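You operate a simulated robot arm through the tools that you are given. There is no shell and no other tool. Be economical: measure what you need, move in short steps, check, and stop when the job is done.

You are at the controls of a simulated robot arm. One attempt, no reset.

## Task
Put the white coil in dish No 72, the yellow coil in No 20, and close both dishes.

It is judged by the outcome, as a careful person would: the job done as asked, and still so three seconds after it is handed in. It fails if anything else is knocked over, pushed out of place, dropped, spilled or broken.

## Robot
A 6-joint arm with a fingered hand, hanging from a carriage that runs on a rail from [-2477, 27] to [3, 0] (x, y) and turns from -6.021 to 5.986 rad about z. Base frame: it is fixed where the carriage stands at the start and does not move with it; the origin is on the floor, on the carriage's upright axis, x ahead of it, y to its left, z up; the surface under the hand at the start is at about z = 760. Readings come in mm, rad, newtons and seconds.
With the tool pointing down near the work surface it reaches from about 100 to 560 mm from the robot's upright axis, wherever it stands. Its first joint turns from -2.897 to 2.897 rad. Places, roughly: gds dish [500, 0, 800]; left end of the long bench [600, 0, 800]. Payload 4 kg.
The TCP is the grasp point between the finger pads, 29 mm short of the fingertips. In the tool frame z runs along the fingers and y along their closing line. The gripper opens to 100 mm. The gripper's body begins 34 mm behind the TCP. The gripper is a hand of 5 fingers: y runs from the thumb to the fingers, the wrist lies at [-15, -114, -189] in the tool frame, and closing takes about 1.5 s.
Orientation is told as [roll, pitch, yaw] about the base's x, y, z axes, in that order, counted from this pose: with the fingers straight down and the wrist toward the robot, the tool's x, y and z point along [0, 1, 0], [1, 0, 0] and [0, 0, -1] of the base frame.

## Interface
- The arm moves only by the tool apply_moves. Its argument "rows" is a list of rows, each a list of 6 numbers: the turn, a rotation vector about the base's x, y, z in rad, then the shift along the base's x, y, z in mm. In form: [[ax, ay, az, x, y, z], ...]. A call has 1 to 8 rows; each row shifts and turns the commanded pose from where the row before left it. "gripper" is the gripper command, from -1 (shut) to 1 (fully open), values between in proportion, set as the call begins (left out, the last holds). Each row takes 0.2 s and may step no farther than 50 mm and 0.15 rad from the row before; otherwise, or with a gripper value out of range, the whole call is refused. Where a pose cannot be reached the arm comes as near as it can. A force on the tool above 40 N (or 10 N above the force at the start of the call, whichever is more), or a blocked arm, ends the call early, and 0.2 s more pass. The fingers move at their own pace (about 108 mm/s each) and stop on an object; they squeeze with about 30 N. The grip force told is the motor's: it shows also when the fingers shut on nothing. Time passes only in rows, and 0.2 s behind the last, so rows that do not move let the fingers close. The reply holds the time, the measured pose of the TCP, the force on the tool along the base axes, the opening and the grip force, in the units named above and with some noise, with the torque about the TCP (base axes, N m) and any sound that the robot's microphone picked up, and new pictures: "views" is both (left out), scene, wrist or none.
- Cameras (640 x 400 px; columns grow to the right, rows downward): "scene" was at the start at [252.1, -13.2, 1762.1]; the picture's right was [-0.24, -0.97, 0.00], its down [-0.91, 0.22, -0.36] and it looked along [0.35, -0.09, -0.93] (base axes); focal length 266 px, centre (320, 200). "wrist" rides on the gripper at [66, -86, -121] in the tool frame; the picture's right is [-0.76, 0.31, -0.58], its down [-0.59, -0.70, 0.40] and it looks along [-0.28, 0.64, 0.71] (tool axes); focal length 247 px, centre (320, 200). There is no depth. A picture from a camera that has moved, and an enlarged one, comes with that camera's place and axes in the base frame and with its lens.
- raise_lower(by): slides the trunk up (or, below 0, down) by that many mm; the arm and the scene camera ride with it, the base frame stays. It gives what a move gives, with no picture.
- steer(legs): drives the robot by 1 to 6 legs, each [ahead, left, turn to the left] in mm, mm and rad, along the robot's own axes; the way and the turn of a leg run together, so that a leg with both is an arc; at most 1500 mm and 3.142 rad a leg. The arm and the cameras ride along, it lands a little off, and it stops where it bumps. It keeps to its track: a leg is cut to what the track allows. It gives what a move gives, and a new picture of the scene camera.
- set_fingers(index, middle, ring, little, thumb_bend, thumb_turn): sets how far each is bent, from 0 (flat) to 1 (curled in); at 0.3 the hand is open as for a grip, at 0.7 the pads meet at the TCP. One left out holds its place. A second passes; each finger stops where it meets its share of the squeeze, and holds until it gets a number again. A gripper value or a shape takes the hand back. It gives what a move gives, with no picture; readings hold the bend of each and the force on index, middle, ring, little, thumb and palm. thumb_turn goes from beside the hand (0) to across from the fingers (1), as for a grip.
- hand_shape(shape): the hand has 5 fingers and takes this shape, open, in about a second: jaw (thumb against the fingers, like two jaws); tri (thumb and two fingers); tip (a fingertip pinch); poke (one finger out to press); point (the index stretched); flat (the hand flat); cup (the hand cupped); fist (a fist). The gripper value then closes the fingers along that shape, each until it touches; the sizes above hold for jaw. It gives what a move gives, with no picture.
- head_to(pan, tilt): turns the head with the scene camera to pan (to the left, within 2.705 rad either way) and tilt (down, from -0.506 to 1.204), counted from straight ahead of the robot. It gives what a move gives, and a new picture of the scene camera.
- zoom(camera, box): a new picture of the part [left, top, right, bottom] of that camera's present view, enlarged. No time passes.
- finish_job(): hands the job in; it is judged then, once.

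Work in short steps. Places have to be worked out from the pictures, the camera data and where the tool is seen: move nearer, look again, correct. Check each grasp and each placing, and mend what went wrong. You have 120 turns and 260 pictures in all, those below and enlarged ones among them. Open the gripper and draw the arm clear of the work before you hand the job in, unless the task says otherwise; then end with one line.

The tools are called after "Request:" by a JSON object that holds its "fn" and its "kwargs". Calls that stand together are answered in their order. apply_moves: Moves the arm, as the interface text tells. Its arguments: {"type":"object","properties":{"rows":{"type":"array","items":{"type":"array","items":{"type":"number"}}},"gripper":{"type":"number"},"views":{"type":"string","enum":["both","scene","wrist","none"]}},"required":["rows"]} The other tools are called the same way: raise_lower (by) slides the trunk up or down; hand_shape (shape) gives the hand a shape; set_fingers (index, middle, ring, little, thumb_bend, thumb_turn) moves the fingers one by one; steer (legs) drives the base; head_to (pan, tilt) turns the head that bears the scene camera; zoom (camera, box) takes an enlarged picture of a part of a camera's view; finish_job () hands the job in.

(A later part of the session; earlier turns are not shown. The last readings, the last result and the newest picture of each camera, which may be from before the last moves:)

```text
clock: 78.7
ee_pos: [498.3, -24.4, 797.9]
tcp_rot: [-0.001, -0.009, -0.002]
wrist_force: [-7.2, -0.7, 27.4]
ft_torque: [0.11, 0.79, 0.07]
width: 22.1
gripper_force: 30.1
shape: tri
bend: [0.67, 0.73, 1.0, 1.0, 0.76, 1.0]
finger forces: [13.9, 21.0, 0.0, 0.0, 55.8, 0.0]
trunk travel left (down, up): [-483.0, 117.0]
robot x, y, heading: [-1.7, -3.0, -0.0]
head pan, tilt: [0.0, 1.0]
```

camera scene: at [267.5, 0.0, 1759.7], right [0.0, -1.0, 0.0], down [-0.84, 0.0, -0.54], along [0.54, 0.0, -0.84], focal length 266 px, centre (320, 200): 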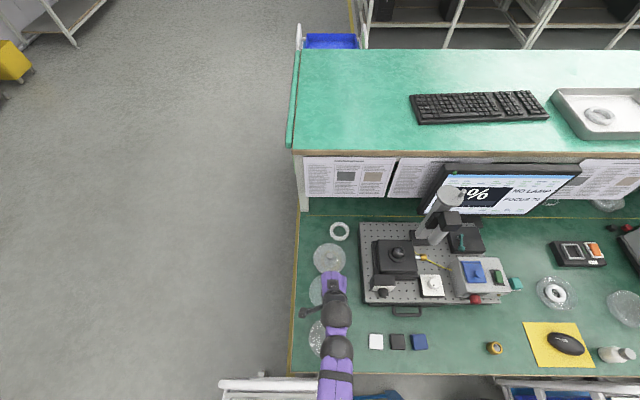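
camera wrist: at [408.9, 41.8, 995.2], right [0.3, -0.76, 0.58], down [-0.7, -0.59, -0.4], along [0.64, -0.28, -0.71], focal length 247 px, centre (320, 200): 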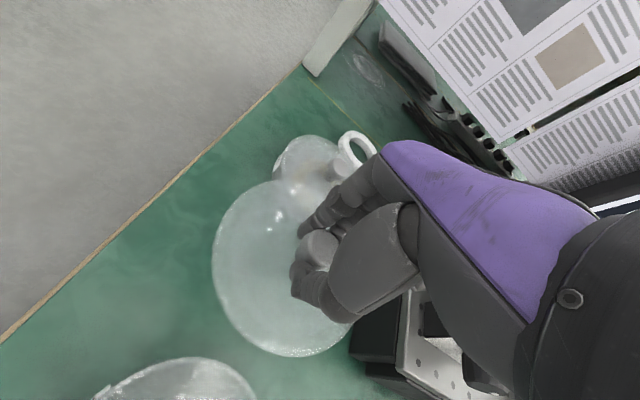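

Lid is down on the bench. Relieve the press by 3 mm and open.

Request:
{"fn": "apply_moves", "kwargs": {"rows": [[0, 0, 0, 0, 0, 3]], "views": "none"}}

Request:
{"fn": "apply_moves", "kwargs": {"rows": [[0, 0, 0, 0, 0, 0], [0, 0, 0, 0, 0, 0], [0, 0, 0, 0, 0, 0]], "gripper": 0.2, "views": "none"}}

Request:
{"fn": "apply_moves", "kwargs": {"rows": [[0, 0, 0, 0, 0, 15], [0, 0, 0, 0, 0, 35], [0, 0, 0, 0, 0, 45], [0, 0, 0, 0, -30, 30], [0, 0, 0, 0, -45, 0]]}}

Request:
{"fn": "zoom", "kwargs": {"camera": "scene", "box": [290, 210, 380, 370]}}

```text
clock: 79.0
ee_pos: [495.3, -24.4, 798.4]
tcp_rot: [-0.003, -0.002, 0.0]
wrist_force: [1.6, -0.8, 4.0]
ft_torque: [-0.02, 0.09, 0.05]
width: 21.1
gripper_force: 30.2
shape: tri
bend: [0.67, 0.73, 1.0, 1.0, 0.76, 1.0]
finger forces: [14.8, 21.4, 0.0, 0.0, 39.6, 0.0]
trunk travel left (down, up): [-483.0, 117.0]
robot x, y, heading: [-0.5, -1.1, 0.001]
head pan, tilt: [0.0, 1.0]
```

```text
clock: 79.8
ee_pos: [499.1, -24.2, 800.0]
tcp_rot: [-0.002, -0.006, -0.002]
wrist_force: [2.3, 0.6, 7.8]
ft_torque: [0.04, 0.17, 0.01]
width: 59.9
gripper_force: 0.0
shape: tri
bend: [0.39, 0.39, 0.99, 1.0, 0.33, 1.0]
finger forces: [0.0, 0.1, 0.0, 0.0, 7.4, 0.1]
trunk travel left (down, up): [-483.0, 117.0]
robot x, y, heading: [2.4, -0.5, -0.002]
head pan, tilt: [0.0, 1.0]
```

```text
clock: 81.0
ee_pos: [495.9, -98.8, 922.5]
tcp_rot: [-0.001, -0.003, -0.001]
wrist_force: [0.9, 0.5, 0.0]
ft_torque: [-0.03, 0.0, 0.0]
width: 59.9
gripper_force: 0.2
shape: tri
bend: [0.39, 0.39, 0.99, 1.0, 0.3, 1.0]
finger forces: [0.1, 0.0, 0.0, 0.0, 0.1, 0.0]
trunk travel left (down, up): [-483.0, 117.0]
robot x, y, heading: [0.4, 2.1, -0.0]
head pan, tilt: [0.0, 1.0]
camera scene: at [267.5, 0.3, 1759.7], right [0.0, -1.0, 0.0], down [-0.84, 0.0, -0.54], along [0.54, 0.0, -0.84], focal length 266 px, centre (320, 200)
camera wrist: at [409.0, -32.4, 1043.6], right [0.3, -0.76, 0.58], down [-0.7, -0.59, -0.4], along [0.64, -0.28, -0.71], focal length 247 px, centre (320, 200)
```

scene: 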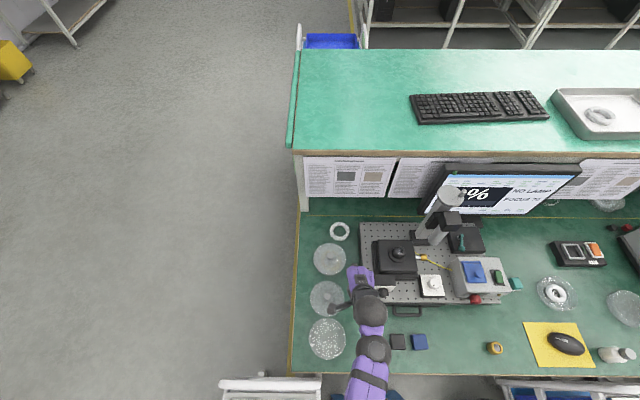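
wrist: 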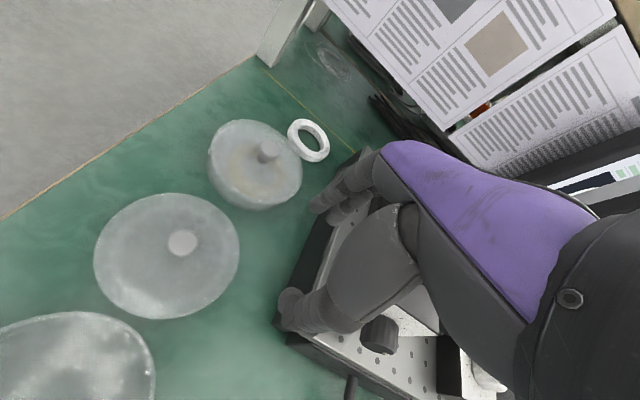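

```text
2.50 times, centred on (335, 290) of scene
camera zoom: at [267.5, 0.3, 1759.7], right [0.0, -1.0, 0.0], down [-0.84, 0.0, -0.54], along [0.54, 0.0, -0.84], focal length 666 px, centre (282, -25)
```

zoom: 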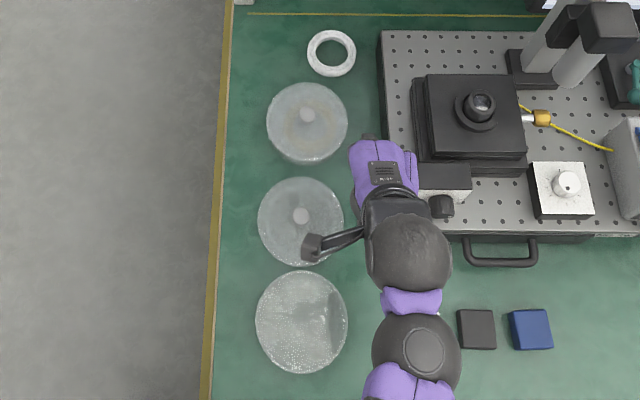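

Let me look into dish 72 closely and measure it.

Request:
{"fn": "zoom", "kwargs": {"camera": "scene", "box": [300, 305, 360, 370]}}

Request:
{"fn": "zoom", "kwargs": {"camera": "wrist", "box": [0, 290, 180, 400]}}

Request:
{"fn": "zoom", "kwargs": {"camera": "wrist", "box": [190, 90, 350, 220]}}

```text
6.15 times, centred on (330, 338) of scene
camera zoom: at [267.5, 0.3, 1759.7], right [0.0, -1.0, 0.0], down [-0.84, 0.0, -0.54], along [0.54, 0.0, -0.84], focal length 1639 px, centre (258, -646)
```

zoom: 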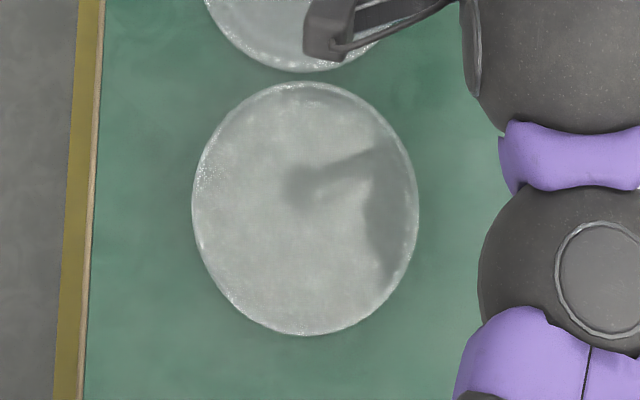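

```text
3.56 times, centred on (90, 345) of wrist
camera zoom: at [409.0, -32.4, 1043.6], right [0.3, -0.76, 0.58], down [-0.7, -0.59, -0.4], along [0.64, -0.28, -0.71], focal length 878 px, centre (1138, -316)
```

zoom: 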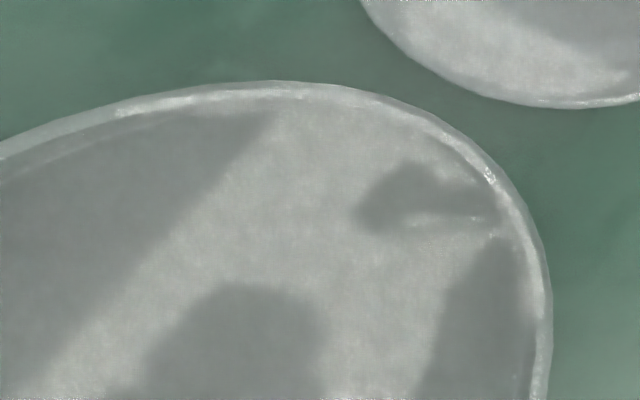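

```text
3.08 times, centred on (270, 155) of wrist
camera zoom: at [409.0, -32.4, 1043.6], right [0.3, -0.76, 0.58], down [-0.7, -0.59, -0.4], along [0.64, -0.28, -0.71], focal length 760 px, centre (474, 338)
```

zoom: 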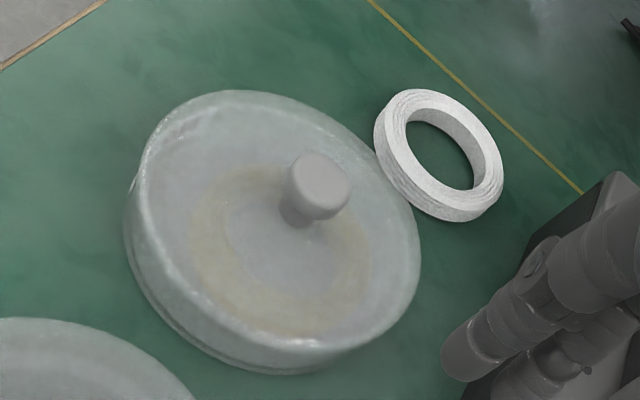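

Dish 72 is empty and dish 20 is properly closed. The white coil at (751, -79) is too far for a vertical grip, so I'll hook it from inside its hole with the index and draw it to about (735, 0). First I go out, tilted, and lower the trunk again.

Request:
{"fn": "hand_shape", "kwargs": {"shape": "tip"}}

Request:
{"fn": "apply_moves", "kwargs": {"rows": [[0, -0.1, 0, 40, 20, 20], [0, -0.1, 0, 45, 20, 10], [0, -0.1, 0, 45, 0, 0], [0, -0.09, 0, 45, 0, 0], [0, 0, 0, 20, 0, 0]], "gripper": -0.2, "views": "none"}}

Request:
{"fn": "raise_lower", "kwargs": {"by": -85}}

Request:
{"fn": "apply_moves", "kwargs": {"rows": [[0, 0, 0, 0, 0, 45], [0, 0, 0, 0, 0, 40]]}}

```text
clock: 82.0
ee_pos: [495.3, -98.3, 921.4]
tcp_rot: [-0.003, -0.005, 0.0]
wrist_force: [-0.7, -0.3, -0.4]
ft_torque: [0.01, 0.02, -0.05]
width: 99.6
gripper_force: 0.1
shape: tip
bend: [0.3, 0.98, 0.99, 1.0, 0.3, 0.98]
finger forces: [0.0, 0.0, 0.1, 0.1, 0.0, 0.0]
trunk travel left (down, up): [-483.0, 117.0]
robot x, y, heading: [3.1, -1.9, 0.001]
head pan, tilt: [0.0, 1.0]
```

```text
refused: row 2 steps farther than a row can; nothing moved
```

```text
clock: 83.2
ee_pos: [496.0, -99.2, 836.7]
tcp_rot: [-0.002, -0.003, 0.0]
wrist_force: [-0.7, 0.4, 0.5]
ft_torque: [-0.02, 0.0, -0.03]
width: 100.0
gripper_force: 0.1
shape: tip
bend: [0.3, 0.98, 0.99, 1.0, 0.3, 0.98]
finger forces: [0.0, 0.1, 0.0, 0.0, 0.0, 0.0]
trunk travel left (down, up): [-398.0, 202.0]
robot x, y, heading: [0.2, -5.5, -0.0]
head pan, tilt: [0.0, 1.0]
```

```text
clock: 83.8
ee_pos: [494.9, -101.0, 922.5]
tcp_rot: [-0.001, -0.005, 0.001]
wrist_force: [-0.3, -0.4, 0.3]
ft_torque: [0.0, 0.0, 0.01]
width: 99.7
gripper_force: 0.0
shape: tip
bend: [0.3, 0.98, 0.99, 0.99, 0.3, 0.98]
finger forces: [0.0, 0.1, 0.0, 0.0, 0.0, 0.1]
trunk travel left (down, up): [-398.0, 202.0]
robot x, y, heading: [1.0, 0.5, 0.003]
head pan, tilt: [0.0, 1.0]
camera scene: at [267.5, 0.1, 1674.7], right [0.0, -1.0, 0.0], down [-0.84, 0.0, -0.54], along [0.54, 0.0, -0.84], focal length 266 px, centre (320, 200)
camera wrist: at [408.2, -33.6, 1043.8], right [0.3, -0.76, 0.58], down [-0.7, -0.59, -0.4], along [0.64, -0.28, -0.71], focal length 247 px, centre (320, 200)
```

scene: 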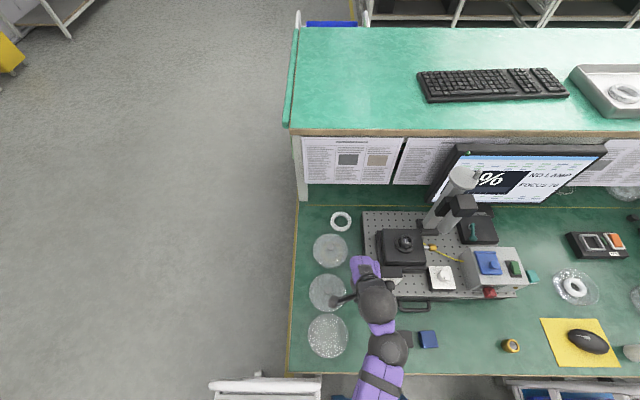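
wrist: 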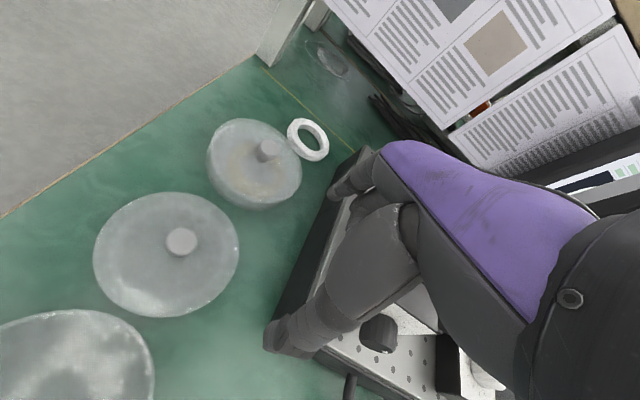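

The move row was refused, so the trunk lowered with the hand still at x=496, but no contact occurred. Now I move out with shorter steps.

Request:
{"fn": "apply_moves", "kwargs": {"rows": [[0, -0.1, 0, 35, 20, 10], [0, -0.09, 0, 40, 20, 10], [0, 0, 0, 45, 0, 0], [0, 0, 0, 45, 0, 0], [0, 0, 0, 30, 0, 0]], "gripper": -0.2, "views": "none"}}

```text
clock: 85.0
ee_pos: [689.6, -62.4, 941.6]
tcp_rot: [-0.002, -0.193, 0.0]
wrist_force: [0.5, 0.1, 0.2]
ft_torque: [-0.02, 0.0, -0.02]
width: 40.5
gripper_force: 0.2
shape: tip
bend: [0.48, 0.98, 0.99, 0.99, 0.41, 1.0]
finger forces: [0.0, 0.1, 0.1, 0.0, 0.0, 0.0]
trunk travel left (down, up): [-398.0, 202.0]
robot x, y, heading: [-2.6, -2.8, -0.001]
head pan, tilt: [0.0, 1.0]
```

Request:
{"fn": "raise_lower", "kwargs": {"by": -70}}

Request:
{"fn": "apply_moves", "kwargs": {"rows": [[0, 0, 0, 0, 0, 40], [0, 0, 0, 0, 0, 30]], "views": "none"}}

Request:
{"fn": "raise_lower", "kwargs": {"by": -70}}

Request:
{"fn": "apply_moves", "kwargs": {"rows": [[0, 0, 0, 0, 0, 30], [0, 0, 0, 15, 0, 0]]}}

Request:
{"fn": "zoom", "kwargs": {"camera": "wrist", "box": [180, 100, 440, 400]}}

```text
clock: 86.0
ee_pos: [689.3, -60.9, 871.3]
tcp_rot: [0.001, -0.193, 0.0]
wrist_force: [-0.6, -0.8, 0.1]
ft_torque: [0.01, 0.0, 0.01]
width: 40.4
gripper_force: 0.2
shape: tip
bend: [0.48, 0.98, 0.99, 0.99, 0.41, 1.0]
finger forces: [0.1, 0.0, 0.0, 0.0, 0.1, 0.1]
trunk travel left (down, up): [-328.0, 272.0]
robot x, y, heading: [-2.2, -0.4, -0.007]
head pan, tilt: [0.0, 1.0]
```

```text
clock: 86.6
ee_pos: [689.7, -63.1, 942.0]
tcp_rot: [-0.003, -0.193, 0.001]
wrist_force: [-0.5, -0.3, -0.3]
ft_torque: [0.01, -0.04, -0.03]
width: 40.7
gripper_force: 0.0
shape: tip
bend: [0.48, 0.98, 0.99, 0.99, 0.41, 1.0]
finger forces: [0.0, 0.0, 0.0, 0.0, 0.0, 0.0]
trunk travel left (down, up): [-328.0, 272.0]
robot x, y, heading: [-3.0, -0.5, 0.001]
head pan, tilt: [0.0, 1.0]
```

```text
clock: 87.7
ee_pos: [690.4, -62.9, 871.4]
tcp_rot: [-0.003, -0.194, 0.0]
wrist_force: [-0.9, 0.7, 0.4]
ft_torque: [-0.02, 0.03, 0.02]
width: 40.3
gripper_force: 0.1
shape: tip
bend: [0.48, 0.98, 0.99, 0.99, 0.41, 1.0]
finger forces: [0.0, 0.1, 0.0, 0.0, 0.1, 0.1]
trunk travel left (down, up): [-258.0, 342.0]
robot x, y, heading: [-0.0, -0.3, 0.002]
head pan, tilt: [0.0, 1.0]
```

```text
clock: 88.3
ee_pos: [705.3, -62.2, 900.5]
tcp_rot: [0.001, -0.193, -0.001]
wrist_force: [0.2, -0.3, -0.3]
ft_torque: [-0.01, 0.02, -0.02]
width: 40.4
gripper_force: 0.2
shape: tip
bend: [0.48, 0.98, 0.99, 0.99, 0.41, 1.0]
finger forces: [0.0, 0.0, 0.0, 0.1, 0.1, 0.0]
trunk travel left (down, up): [-258.0, 342.0]
robot x, y, heading: [-0.3, -2.6, 0.0]
head pan, tilt: [0.0, 1.0]
camera scene: at [267.6, 0.0, 1534.8], right [0.0, -1.0, 0.0], down [-0.84, 0.0, -0.54], along [0.54, 0.0, -0.84], focal length 266 px, centre (320, 200)
camera wrist: at [597.3, 3.5, 1003.9], right [0.19, -0.76, 0.63], down [-0.61, -0.59, -0.53], along [0.77, -0.28, -0.58], focal length 247 px, centre (320, 200)
```

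scene: 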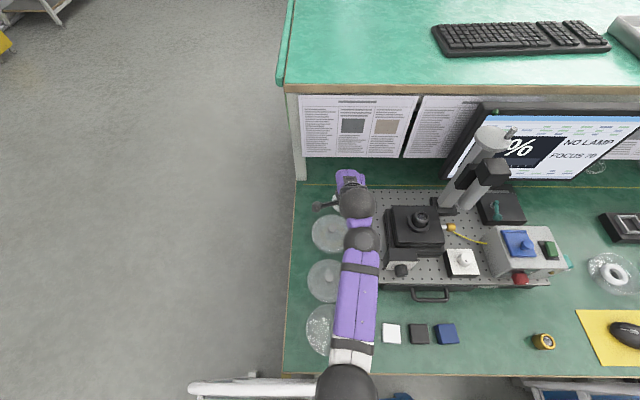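
wrist: 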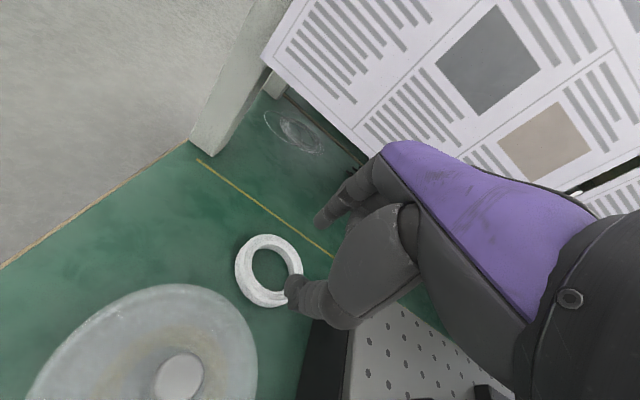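

```text
1.33 times, centred on (310, 250) of wrist
camera zoom: at [597.3, 3.5, 1003.9], right [0.19, -0.76, 0.63], down [-0.61, -0.59, -0.53], along [0.77, -0.28, -0.58], focal length 329 px, centre (333, 133)
```

zoom: 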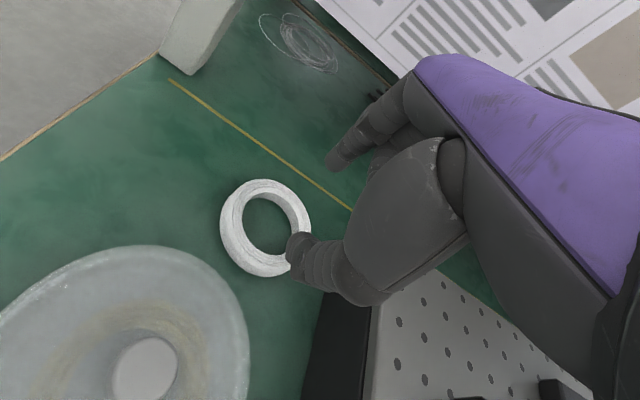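

White coil re-measured at (751, -78). Descending with the index over its hole.

Request:
{"fn": "apply_moves", "kwargs": {"rows": [[0, 0, 0, 18, -16, -30], [0, 0, 0, 0, 0, -30], [0, 0, 0, 0, 0, -22]], "views": "none"}}

Request:
{"fn": "zoom", "kwargs": {"camera": "wrist", "box": [180, 100, 440, 400]}}

```text
clock: 89.1
ee_pos: [722.2, -80.1, 817.9]
tcp_rot: [-0.001, -0.196, 0.0]
wrist_force: [0.3, 0.4, -0.4]
ft_torque: [-0.02, 0.02, 0.02]
width: 40.5
gripper_force: 0.0
shape: tip
bend: [0.48, 0.98, 0.99, 0.99, 0.41, 1.0]
finger forces: [0.0, 0.1, 0.0, 0.0, 0.1, 0.0]
trunk travel left (down, up): [-258.0, 342.0]
robot x, y, heading: [0.6, -0.6, -0.002]
head pan, tilt: [0.0, 1.0]
```

```text
1.33 times, centred on (310, 250) of wrist
camera zoom: at [614.3, -13.3, 921.0], right [0.19, -0.76, 0.63], down [-0.61, -0.59, -0.53], along [0.77, -0.28, -0.58], focal length 329 px, centre (333, 133)
```

zoom: 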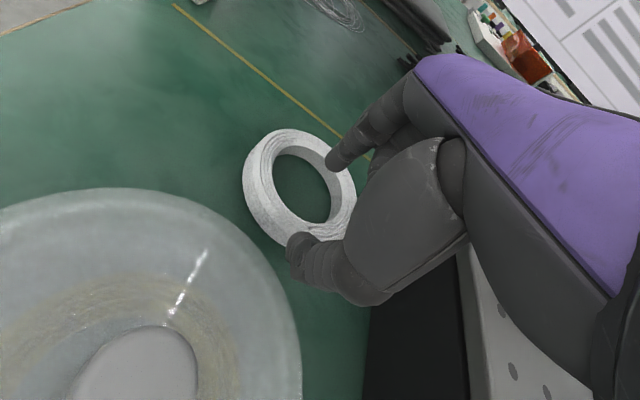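

Request:
{"fn": "apply_moves", "kwargs": {"rows": [[0, 0, 0, 0, 0, -12], [0, 0, 0, 0, 0, -8]], "views": "none"}}

Request:
{"fn": "zoom", "kwargs": {"camera": "wrist", "box": [180, 100, 440, 400]}}

```text
clock: 89.7
ee_pos: [722.6, -79.4, 799.2]
tcp_rot: [0.0, -0.196, 0.0]
wrist_force: [0.8, -0.7, 0.5]
ft_torque: [-0.01, -0.01, 0.03]
width: 40.0
gripper_force: 0.1
shape: tip
bend: [0.48, 0.98, 0.99, 0.99, 0.41, 1.0]
finger forces: [0.0, 0.0, 0.0, 0.0, 0.8, 0.0]
trunk travel left (down, up): [-258.0, 342.0]
robot x, y, heading: [3.5, 3.8, -0.0]
head pan, tilt: [0.0, 1.0]
```

```text
1.33 times, centred on (310, 250) of wrist
camera zoom: at [615.1, -12.1, 901.9], right [0.19, -0.76, 0.63], down [-0.61, -0.59, -0.53], along [0.77, -0.28, -0.58], focal length 329 px, centre (333, 133)
```

zoom: 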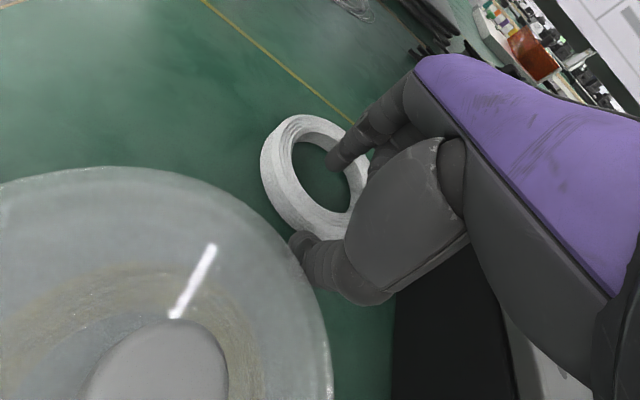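

Index is inside the hole and the thumb just touches the bench. I'll lower 2 mm and drag a little in +y to see if the coil follows.

Request:
{"fn": "apply_moves", "kwargs": {"rows": [[0, 0, 0, 0, 5, -2], [0, 0, 0, 0, 10, 0], [0, 0, 0, 0, 10, 0]], "views": "none"}}

Request:
{"fn": "zoom", "kwargs": {"camera": "wrist", "box": [180, 100, 440, 400]}}

```text
clock: 90.5
ee_pos: [723.1, -54.9, 796.2]
tcp_rot: [-0.001, -0.194, 0.0]
wrist_force: [0.4, 0.6, -0.5]
ft_torque: [0.0, 0.01, 0.0]
width: 39.8
gripper_force: 0.0
shape: tip
bend: [0.48, 0.98, 0.99, 0.99, 0.41, 1.0]
finger forces: [0.1, 0.1, 0.0, 0.1, 0.0, 0.0]
trunk travel left (down, up): [-258.0, 342.0]
robot x, y, heading: [-2.7, 2.7, 0.002]
head pan, tilt: [0.0, 1.0]
heard: snap
```

```text
1.33 times, centred on (310, 250) of wrist
camera zoom: at [615.1, 11.8, 899.9], right [0.19, -0.76, 0.63], down [-0.61, -0.59, -0.53], along [0.77, -0.28, -0.58], focal length 329 px, centre (333, 133)
```

zoom: 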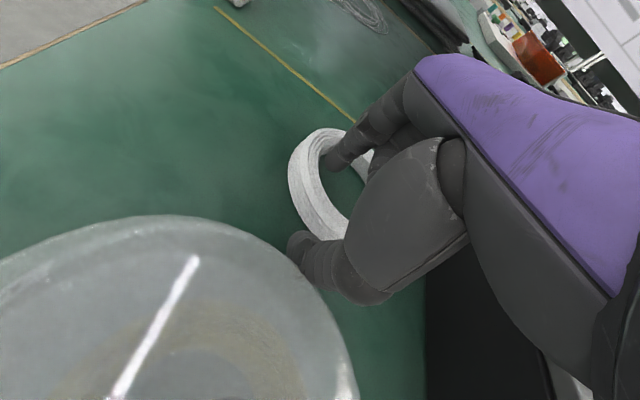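

A snap was heard, so dish 20's lid may have been disturbed. I'll look at the full pictures before moving.

Request:
{"fn": "apply_moves", "kwargs": {"rows": [[0, 0, 0, 0, 0, 0]]}}

Request:
{"fn": "zoom", "kwargs": {"camera": "scene", "box": [290, 150, 390, 270]}}

```text
clock: 90.9
ee_pos: [722.4, -54.4, 797.2]
tcp_rot: [-0.001, -0.192, 0.001]
wrist_force: [-0.1, 0.2, 0.7]
ft_torque: [-0.06, -0.03, 0.02]
width: 40.1
gripper_force: 0.1
shape: tip
bend: [0.48, 0.98, 0.99, 0.99, 0.41, 1.0]
finger forces: [0.0, 0.0, 0.0, 0.0, 0.2, 0.0]
trunk travel left (down, up): [-258.0, 342.0]
robot x, y, heading: [-0.5, 2.0, 0.003]
head pan, tilt: [0.0, 1.0]
camera scene: at [267.5, 0.0, 1534.7], right [0.0, -1.0, 0.0], down [-0.84, 0.0, -0.54], along [0.54, 0.0, -0.84], focal length 266 px, centre (320, 200)
camera wrist: at [615.0, 11.8, 899.9], right [0.19, -0.76, 0.63], down [-0.61, -0.59, -0.53], along [0.77, -0.28, -0.58], focal length 247 px, centre (320, 200)
```

scene: 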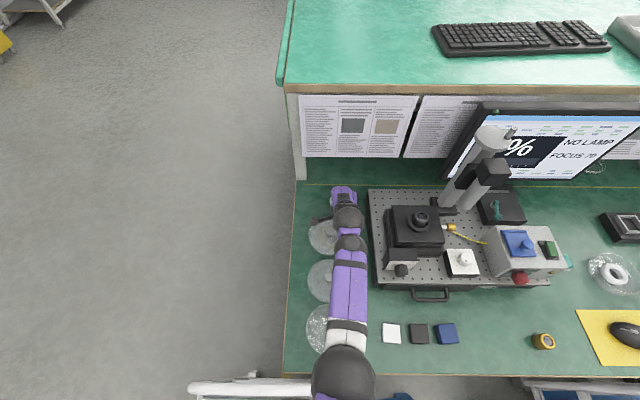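
wrist: 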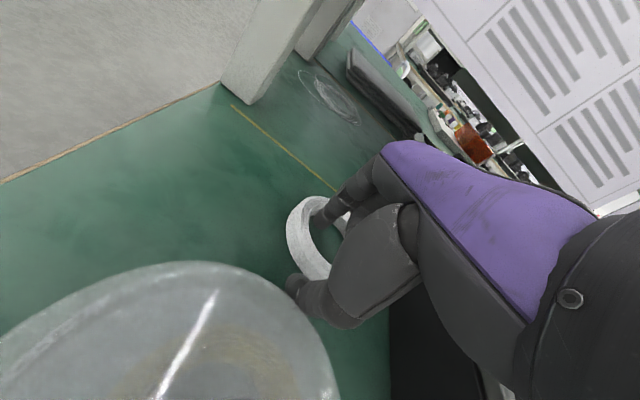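

```text
3.33 times, centred on (340, 210) of scene
camera zoom: at [267.5, 0.0, 1534.7], right [0.0, -1.0, 0.0], down [-0.84, 0.0, -0.54], along [0.54, 0.0, -0.84], focal length 888 px, centre (253, 167)
```

zoom: 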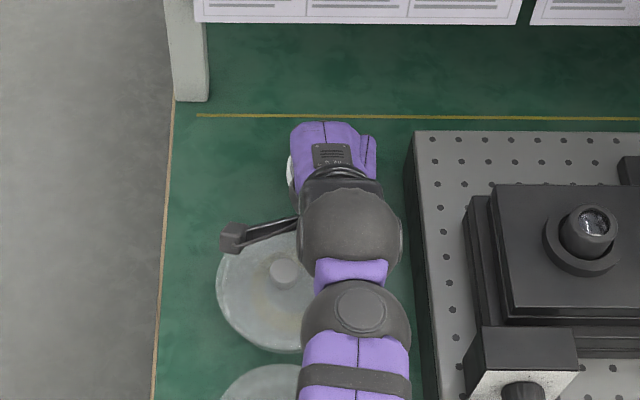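

The lid projects where expected (level, not shifted); the thumb's back was close to its edge. I'll shift the hand +8 mm in x for clearance and continue drawing the coil toward +y.

Request:
{"fn": "apply_moves", "kwargs": {"rows": [[0, 0, 0, 9, 0, 1], [0, 0, 0, 0, 12, 0], [0, 0, 0, 0, 15, 0], [0, 0, 0, 0, 15, 0]], "views": "none"}}

Request:
{"fn": "zoom", "kwargs": {"camera": "wrist", "box": [100, 100, 440, 400]}}

```text
clock: 91.9
ee_pos: [734.3, -10.8, 797.5]
tcp_rot: [-0.001, -0.194, -0.001]
wrist_force: [-0.5, 0.1, -0.2]
ft_torque: [-0.01, -0.01, 0.0]
width: 39.9
gripper_force: 0.1
shape: tip
bend: [0.48, 0.98, 0.99, 0.99, 0.41, 1.0]
finger forces: [0.1, 0.0, 0.0, 0.0, 0.0, 0.0]
trunk travel left (down, up): [-258.0, 342.0]
robot x, y, heading: [-0.4, 3.2, -0.001]
head pan, tilt: [0.0, 1.0]
```

```text
1.33 times, centred on (270, 250) of wrist
camera zoom: at [625.8, 55.0, 900.9], right [0.19, -0.76, 0.63], down [-0.61, -0.59, -0.53], along [0.77, -0.28, -0.58], focal length 329 px, centre (387, 133)
```

zoom: 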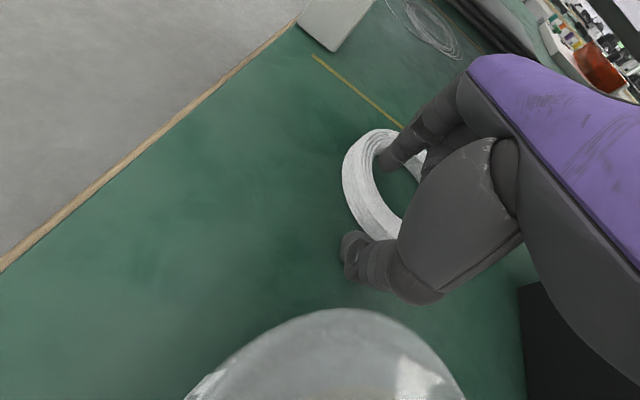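

The coil follows with no snags. Continuing to y≈35, then back in x.

Request:
{"fn": "apply_moves", "kwargs": {"rows": [[0, 0, 0, 0, 15, 0], [0, 0, 0, 0, 15, 0], [0, 0, 0, -10, 12, 0], [0, 0, 0, -12, 0, 0], [0, 0, 0, -12, 0, 0], [0, 0, 0, -8, 0, 0]], "views": "none"}}

Request:
{"fn": "zoom", "kwargs": {"camera": "wrist", "box": [100, 100, 440, 400]}}

```text
clock: 93.3
ee_pos: [689.3, 29.1, 798.4]
tcp_rot: [-0.001, -0.193, -0.001]
wrist_force: [0.0, -0.1, -0.1]
ft_torque: [0.02, 0.01, 0.01]
width: 39.8
gripper_force: 0.0
shape: tip
bend: [0.48, 0.98, 0.99, 0.99, 0.41, 1.0]
finger forces: [0.0, 0.0, 0.0, 0.0, 0.1, 0.0]
trunk travel left (down, up): [-258.0, 342.0]
robot x, y, heading: [2.2, 1.6, 0.003]
head pan, tilt: [0.0, 1.0]
```

```text
1.33 times, centred on (270, 250) of wrist
camera zoom: at [581.8, 95.5, 901.4], right [0.19, -0.76, 0.63], down [-0.61, -0.59, -0.53], along [0.77, -0.28, -0.58], focal length 329 px, centre (387, 133)
```

zoom: 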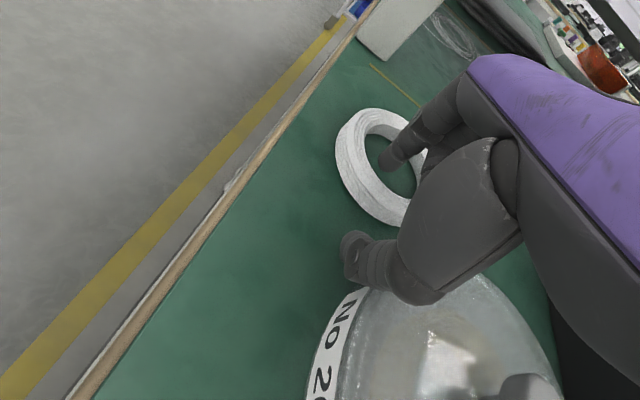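

Coil is now at about (727, 29), a good place. Lift straight up and look at it and at lid 20.

Request:
{"fn": "apply_moves", "kwargs": {"rows": [[0, 0, 0, 3, 0, 25], [0, 0, 0, 0, 0, 40], [0, 0, 0, 0, 0, 30], [0, 0.1, 0, 0, 0, 10], [0, 0.093, 0, 0, 0, 0]]}}

Request:
{"fn": "hand_shape", "kwargs": {"shape": "tri"}}

Request:
{"fn": "zoom", "kwargs": {"camera": "wrist", "box": [100, 100, 440, 400]}}

Request:
{"fn": "zoom", "kwargs": {"camera": "scene", "box": [290, 170, 370, 270]}}

```text
clock: 94.5
ee_pos: [695.5, 29.0, 903.7]
tcp_rot: [-0.002, 0.0, 0.0]
wrist_force: [0.0, 0.2, 0.1]
ft_torque: [-0.03, 0.0, 0.0]
width: 40.2
gripper_force: 0.2
shape: tip
bend: [0.48, 0.98, 0.99, 0.99, 0.41, 1.0]
finger forces: [0.0, 0.0, 0.0, 0.0, 0.0, 0.0]
trunk travel left (down, up): [-258.0, 342.0]
robot x, y, heading: [-1.1, -1.6, -0.004]
head pan, tilt: [0.0, 1.0]
camera scene: at [267.6, 0.0, 1534.8], right [0.0, -1.0, 0.0], down [-0.84, 0.0, -0.54], along [0.54, 0.0, -0.84], focal length 266 px, centre (320, 200)
camera wrist: at [607.6, 96.2, 1025.2], right [0.31, -0.76, 0.58], down [-0.7, -0.59, -0.4], along [0.64, -0.28, -0.71], focal length 247 px, centre (320, 200)
```

scene: 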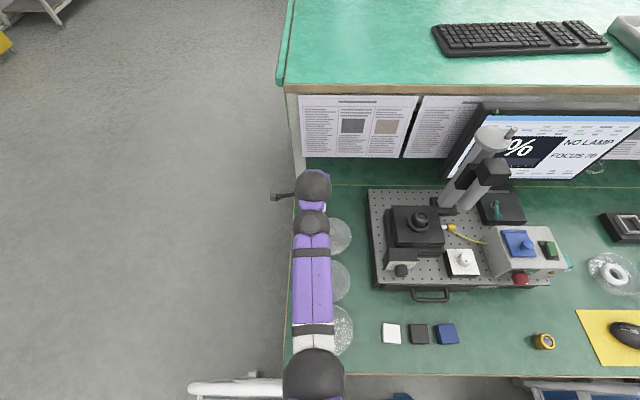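
wrist: 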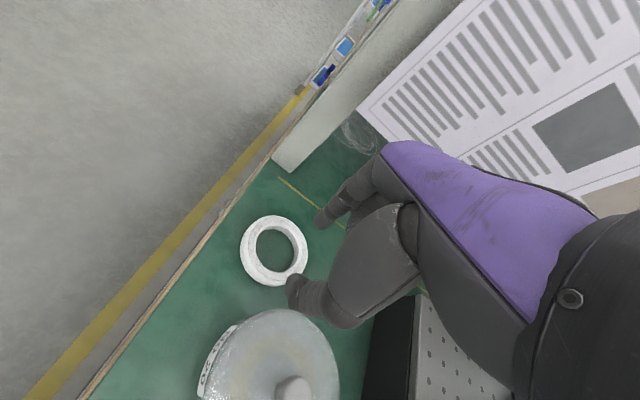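

```text
clock: 95.4
ee_pos: [694.8, 30.1, 902.8]
tcp_rot: [-0.002, -0.003, 0.0]
wrist_force: [-0.5, -0.5, 0.0]
ft_torque: [0.02, -0.01, 0.03]
width: 99.8
gripper_force: 0.0
shape: tri
bend: [0.3, 0.3, 0.99, 0.99, 0.3, 0.98]
finger forces: [0.0, 0.0, 0.0, 0.0, 0.0, 0.0]
trunk travel left (down, up): [-258.0, 342.0]
robot x, y, heading: [3.6, 2.3, 0.0]
head pan, tilt: [0.0, 1.0]
```

```text
1.33 times, centred on (270, 250) of wrist
camera zoom: at [607.1, 96.0, 1024.6], right [0.31, -0.76, 0.58], down [-0.7, -0.59, -0.4], along [0.64, -0.28, -0.71], focal length 329 px, centre (387, 133)
```

zoom: 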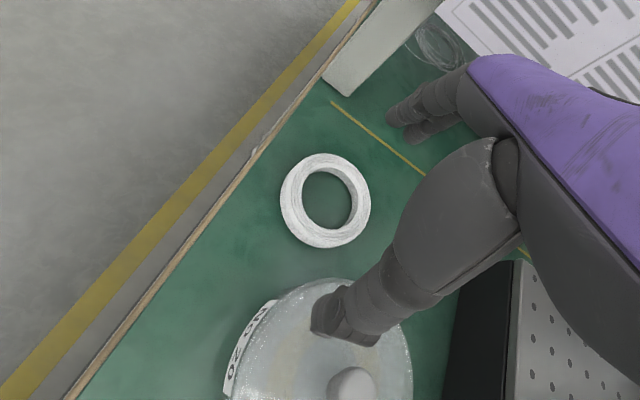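

```text
4.00 times, centred on (330, 220) of scene
camera zoom: at [267.5, 0.0, 1534.7], right [0.0, -1.0, 0.0], down [-0.84, 0.0, -0.54], along [0.54, 0.0, -0.84], focal length 1066 px, centre (280, 120)
```

zoom: 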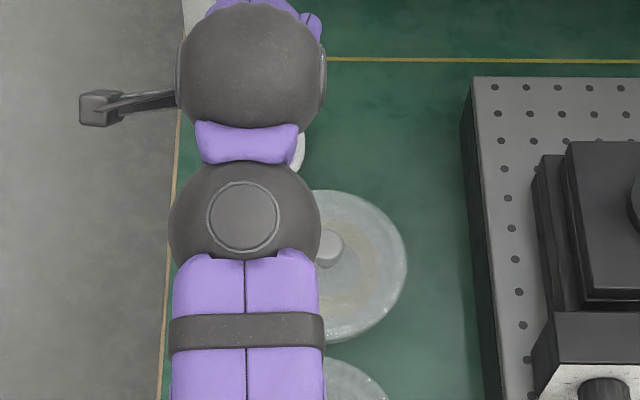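

White coil is at (732, 23) and lid 20 looks in place. I'll raise the hand first, then lower the trunk another 90 mm for reach.

Request:
{"fn": "apply_moves", "kwargs": {"rows": [[0, 0, 0, 10, 0, 30], [0, 0, 0, 10, 0, 30]], "gripper": 1, "views": "none"}}

```text
clock: 96.0
ee_pos: [712.6, 30.9, 963.0]
tcp_rot: [0.0, 0.001, -0.001]
wrist_force: [-0.4, -0.3, 0.6]
ft_torque: [0.0, 0.03, 0.02]
width: 99.6
gripper_force: 0.0
shape: tri
bend: [0.3, 0.3, 0.99, 0.99, 0.3, 0.98]
finger forces: [0.1, 0.0, 0.0, 0.1, 0.0, 0.0]
trunk travel left (down, up): [-258.0, 342.0]
robot x, y, heading: [-1.0, -0.2, 0.002]
head pan, tilt: [0.0, 1.0]
```

Request:
{"fn": "raise_lower", "kwargs": {"by": -90}}

Request:
{"fn": "apply_moves", "kwargs": {"rows": [[0, 0, 0, 13, -2, -20], [0, 0, 0, 0, 0, -22]]}}

Request:
{"fn": "zoom", "kwargs": {"camera": "wrist", "box": [180, 100, 440, 400]}}

```text
clock: 97.3
ee_pos: [711.1, 30.2, 873.0]
tcp_rot: [-0.001, 0.001, 0.001]
wrist_force: [0.0, -0.2, -0.7]
ft_torque: [0.01, 0.03, 0.01]
width: 99.7
gripper_force: 0.1
shape: tri
bend: [0.3, 0.3, 0.99, 0.99, 0.3, 0.98]
finger forces: [0.0, 0.0, 0.0, 0.0, 0.0, 0.0]
trunk travel left (down, up): [-168.0, 432.0]
robot x, y, heading: [-0.1, 0.3, 0.002]
head pan, tilt: [0.0, 1.0]
```

```text
clock: 97.9
ee_pos: [723.4, 28.0, 830.1]
tcp_rot: [0.0, -0.001, -0.001]
wrist_force: [0.1, -0.3, 0.7]
ft_torque: [0.0, -0.01, 0.02]
width: 99.6
gripper_force: 0.2
shape: tri
bend: [0.3, 0.3, 0.99, 0.99, 0.3, 0.98]
finger forces: [0.0, 0.0, 0.0, 0.1, 0.0, 0.1]
trunk travel left (down, up): [-168.0, 432.0]
robot x, y, heading: [0.2, 2.7, 0.001]
head pan, tilt: [0.0, 1.0]
camera scene: at [267.3, 0.0, 1444.7], right [0.0, -1.0, 0.0], down [-0.84, 0.0, -0.54], along [0.54, 0.0, -0.84], focal length 266 px, centre (320, 200)
camera wrist: at [637.5, 95.0, 952.0], right [0.31, -0.76, 0.58], down [-0.7, -0.59, -0.4], along [0.64, -0.28, -0.71], focal length 247 px, centre (320, 200)
```

scene: 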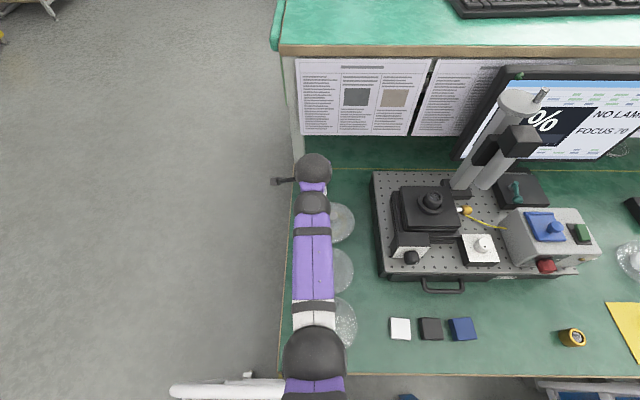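
wrist: 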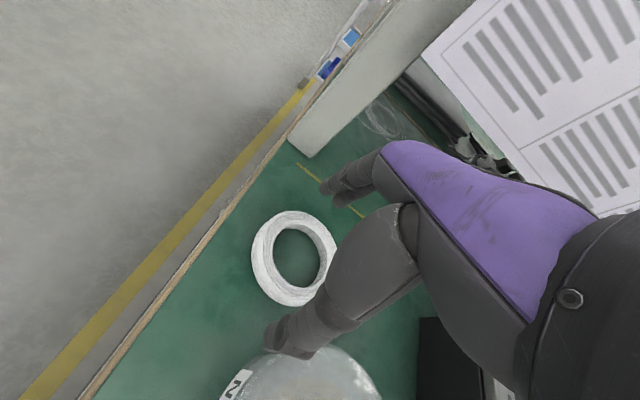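

```text
1.33 times, centred on (310, 250) of wrist
camera zoom: at [637.5, 95.0, 952.0], right [0.31, -0.76, 0.58], down [-0.7, -0.59, -0.4], along [0.64, -0.28, -0.71], focal length 329 px, centre (333, 133)
```

zoom: 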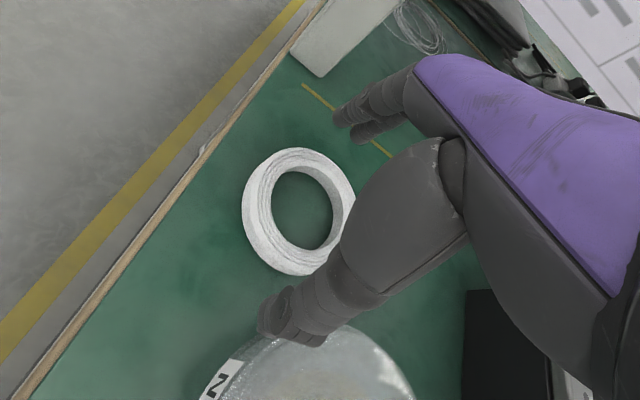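

The thumb would graze dish 20 here, so I'll yaw the hand by -0.25 (thumb swings toward +y), and lower the trunk 40 mm for reach after raising the hand.

Request:
{"fn": "apply_moves", "kwargs": {"rows": [[0, 0, -0.13, 2, 1, 25], [0, 0, -0.12, 2, 0, 20]], "views": "none"}}

Request:
{"fn": "raise_lower", "kwargs": {"by": -45}}

Request:
{"fn": "zoom", "kwargs": {"camera": "wrist", "box": [180, 100, 440, 400]}}

```text
clock: 98.5
ee_pos: [731.3, 29.9, 875.7]
tcp_rot: [-0.002, 0.0, -0.251]
wrist_force: [0.1, -0.1, 0.0]
ft_torque: [0.02, -0.03, 0.02]
width: 99.9
gripper_force: 0.0
shape: tri
bend: [0.3, 0.3, 0.99, 0.99, 0.3, 0.98]
finger forces: [0.0, 0.1, 0.0, 0.2, 0.0, 0.0]
trunk travel left (down, up): [-168.0, 432.0]
robot x, y, heading: [-0.0, 1.0, 0.001]
head pan, tilt: [0.0, 1.0]
```

```text
clock: 99.3
ee_pos: [730.0, 30.5, 831.6]
tcp_rot: [-0.002, -0.001, -0.252]
wrist_force: [0.6, -0.3, 0.3]
ft_torque: [0.02, -0.01, 0.01]
width: 99.9
gripper_force: 0.1
shape: tri
bend: [0.3, 0.3, 0.99, 0.99, 0.3, 0.98]
finger forces: [0.0, 0.1, 0.0, 0.0, 0.1, 0.1]
trunk travel left (down, up): [-123.0, 477.0]
robot x, y, heading: [1.8, 1.2, 0.004]
head pan, tilt: [0.0, 1.0]
```

```text
1.33 times, centred on (310, 250) of wrist
camera zoom: at [662.5, 116.4, 952.6], right [0.11, -0.81, 0.58], down [-0.83, -0.4, -0.4], along [0.55, -0.43, -0.71], focal length 329 px, centre (333, 133)
```

zoom: 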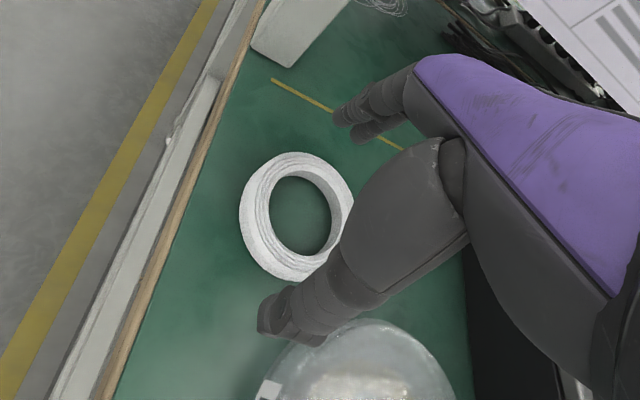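

Similar alignment to the yellow coil's successful grasp. Shift 5 mm toward the thumb side and descend.

Request:
{"fn": "apply_moves", "kwargs": {"rows": [[0, 0, 0, -4, 1, -12], [0, 0, 0, 0, 0, -14], [0, 0, 0, 0, 0, -8]], "views": "none"}}

Request:
{"fn": "zoom", "kwargs": {"camera": "wrist", "box": [180, 100, 440, 400]}}

```text
clock: 100.2
ee_pos: [725.8, 34.3, 796.9]
tcp_rot: [-0.002, 0.0, -0.25]
wrist_force: [1.3, -0.8, 0.4]
ft_torque: [0.03, 0.01, 0.02]
width: 99.9
gripper_force: 0.0
shape: tri
bend: [0.3, 0.3, 0.99, 0.99, 0.3, 0.98]
finger forces: [0.0, 0.1, 0.0, 0.1, 0.0, 0.0]
trunk travel left (down, up): [-123.0, 477.0]
robot x, y, heading: [-0.7, 1.9, -0.005]
head pan, tilt: [0.0, 1.0]
```

```text
1.33 times, centred on (310, 250) of wrist
camera zoom: at [658.5, 120.0, 918.6], right [0.11, -0.81, 0.58], down [-0.83, -0.4, -0.4], along [0.55, -0.43, -0.71], focal length 329 px, centre (333, 133)
```

zoom: 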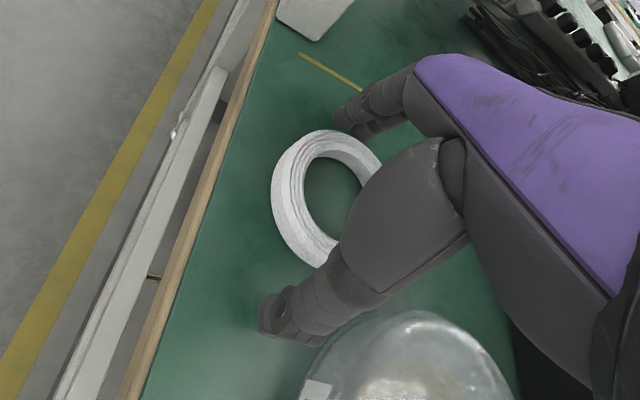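

Same picture as the yellow grasp. Lower 4 mm, nudge, and close in stages.

Request:
{"fn": "apply_moves", "kwargs": {"rows": [[0, 0, 0, -1, -3, -4]], "views": "none"}}

Request:
{"fn": "apply_moves", "kwargs": {"rows": [[0, 0, 0, 0, 0, 0], [0, 0, 0, 0, 0, 0], [0, 0, 0, 0, 0, 0], [0, 0, 0, 0, 0, 0]], "gripper": 0.5, "views": "none"}}

Request:
{"fn": "apply_moves", "kwargs": {"rows": [[0, 0, 0, 0, 0, 0], [0, 0, 0, 0, 0, 0], [0, 0, 0, 0, 0, 0]], "gripper": 0.3, "views": "none"}}

Request:
{"fn": "zoom", "kwargs": {"camera": "wrist", "box": [180, 100, 440, 400]}}

```text
clock: 100.5
ee_pos: [724.8, 29.7, 792.8]
tcp_rot: [0.0, 0.0, -0.252]
wrist_force: [-0.1, 0.5, -0.7]
ft_torque: [-0.03, -0.03, 0.0]
width: 100.0
gripper_force: 0.1
shape: tri
bend: [0.3, 0.3, 0.99, 0.99, 0.3, 0.98]
finger forces: [0.0, 0.1, 0.0, 0.0, 0.0, 0.0]
trunk travel left (down, up): [-123.0, 477.0]
robot x, y, heading: [1.0, -1.7, -0.004]
head pan, tilt: [0.0, 1.0]
```

```text
clock: 101.5
ee_pos: [724.7, 29.1, 793.7]
tcp_rot: [-0.003, 0.0, -0.252]
wrist_force: [-0.9, 0.4, 0.3]
ft_torque: [-0.01, -0.01, 0.0]
width: 75.6
gripper_force: 0.1
shape: tri
bend: [0.39, 0.34, 0.99, 0.99, 0.3, 0.99]
finger forces: [0.0, 0.3, 0.0, 0.0, 0.3, 0.0]
trunk travel left (down, up): [-123.0, 477.0]
robot x, y, heading: [-2.5, 1.5, -0.001]
head pan, tilt: [0.0, 1.0]
```

```text
clock: 102.3
ee_pos: [724.3, 29.8, 792.3]
tcp_rot: [-0.001, 0.001, -0.251]
wrist_force: [-0.1, 0.2, 0.1]
ft_torque: [-0.01, 0.0, -0.01]
width: 69.6
gripper_force: 30.4
shape: tri
bend: [0.41, 0.35, 1.0, 1.0, 0.31, 0.99]
finger forces: [14.3, 13.1, 0.1, 0.1, 28.3, 0.1]
trunk travel left (down, up): [-123.0, 477.0]
robot x, y, heading: [1.3, 0.1, 0.001]
head pan, tilt: [0.0, 1.0]
```

```text
1.33 times, centred on (310, 250) of wrist
camera zoom: at [657.6, 115.3, 914.9], right [0.11, -0.81, 0.58], down [-0.83, -0.4, -0.4], along [0.55, -0.43, -0.71], focal length 329 px, centre (333, 133)
```

zoom: 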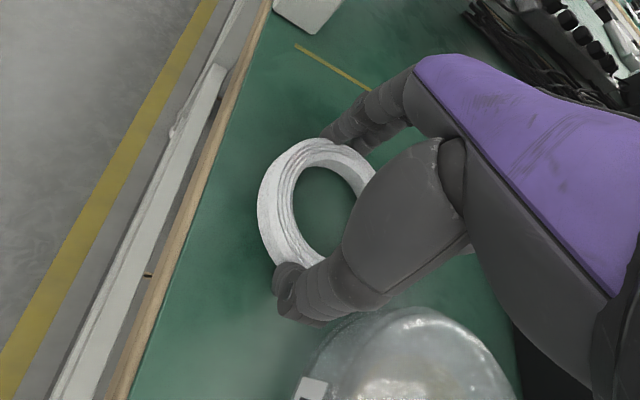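

Identical firm grip. Lift, then raise the trunk and move inward in stages.

Request:
{"fn": "apply_moves", "kwargs": {"rows": [[0, 0, 0, 0, 0, 15], [0, 0, 0, 0, 0, 30], [0, 0, 0, 0, 0, 40], [0, 0, 0.1, -20, -5, 0], [0, 0, 0.15, -30, -8, 0]], "views": "wrist"}}

Request:
{"fn": "raise_lower", "kwargs": {"by": 120}}

Request:
{"fn": "apply_moves", "kwargs": {"rows": [[0, 0, 0, -35, -6, -30], [0, 0, 0, -35, -6, -30], [0, 0, 0, -35, -6, -30]], "views": "none"}}

```text
clock: 103.5
ee_pos: [672.0, 17.0, 876.4]
tcp_rot: [-0.001, -0.001, 0.001]
wrist_force: [-0.4, 0.4, -0.6]
ft_torque: [0.03, 0.0, -0.03]
width: 69.5
gripper_force: 29.8
shape: tri
bend: [0.41, 0.35, 1.0, 1.0, 0.31, 0.99]
finger forces: [14.2, 13.1, 0.0, 0.0, 28.2, 0.0]
trunk travel left (down, up): [-123.0, 477.0]
robot x, y, heading: [1.5, 0.8, -0.0]
head pan, tilt: [0.0, 1.0]
camera wrist: at [586.1, 82.5, 998.7], right [0.31, -0.76, 0.58], down [-0.7, -0.59, -0.4], along [0.64, -0.28, -0.71], focal length 247 px, centre (320, 200)
```

wrist: 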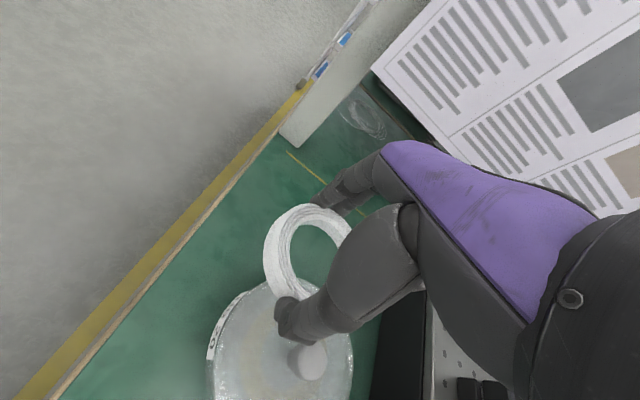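

```text
clock: 105.0
ee_pos: [674.0, 15.7, 996.9]
tcp_rot: [-0.001, 0.0, -0.001]
wrist_force: [-0.2, -0.6, -0.4]
ft_torque: [-0.02, -0.01, 0.03]
width: 69.6
gripper_force: 29.9
shape: tri
bend: [0.41, 0.35, 1.0, 1.0, 0.31, 0.99]
finger forces: [14.1, 13.2, 0.0, 0.1, 28.2, 0.0]
trunk travel left (down, up): [-243.0, 357.0]
robot x, y, heading: [2.6, -1.2, 0.001]
head pan, tilt: [0.0, 1.0]
```

```text
clock: 105.8
ee_pos: [563.5, -2.5, 909.8]
tcp_rot: [-0.001, 0.002, -0.004]
wrist_force: [0.0, 0.4, 0.0]
ft_torque: [-0.02, 0.01, 0.02]
width: 69.4
gripper_force: 30.4
shape: tri
bend: [0.41, 0.35, 1.0, 1.0, 0.31, 0.99]
finger forces: [14.0, 13.1, 0.0, 0.1, 28.1, 0.0]
trunk travel left (down, up): [-243.0, 357.0]
robot x, y, heading: [1.3, 1.5, 0.001]
head pan, tilt: [0.0, 1.0]
```

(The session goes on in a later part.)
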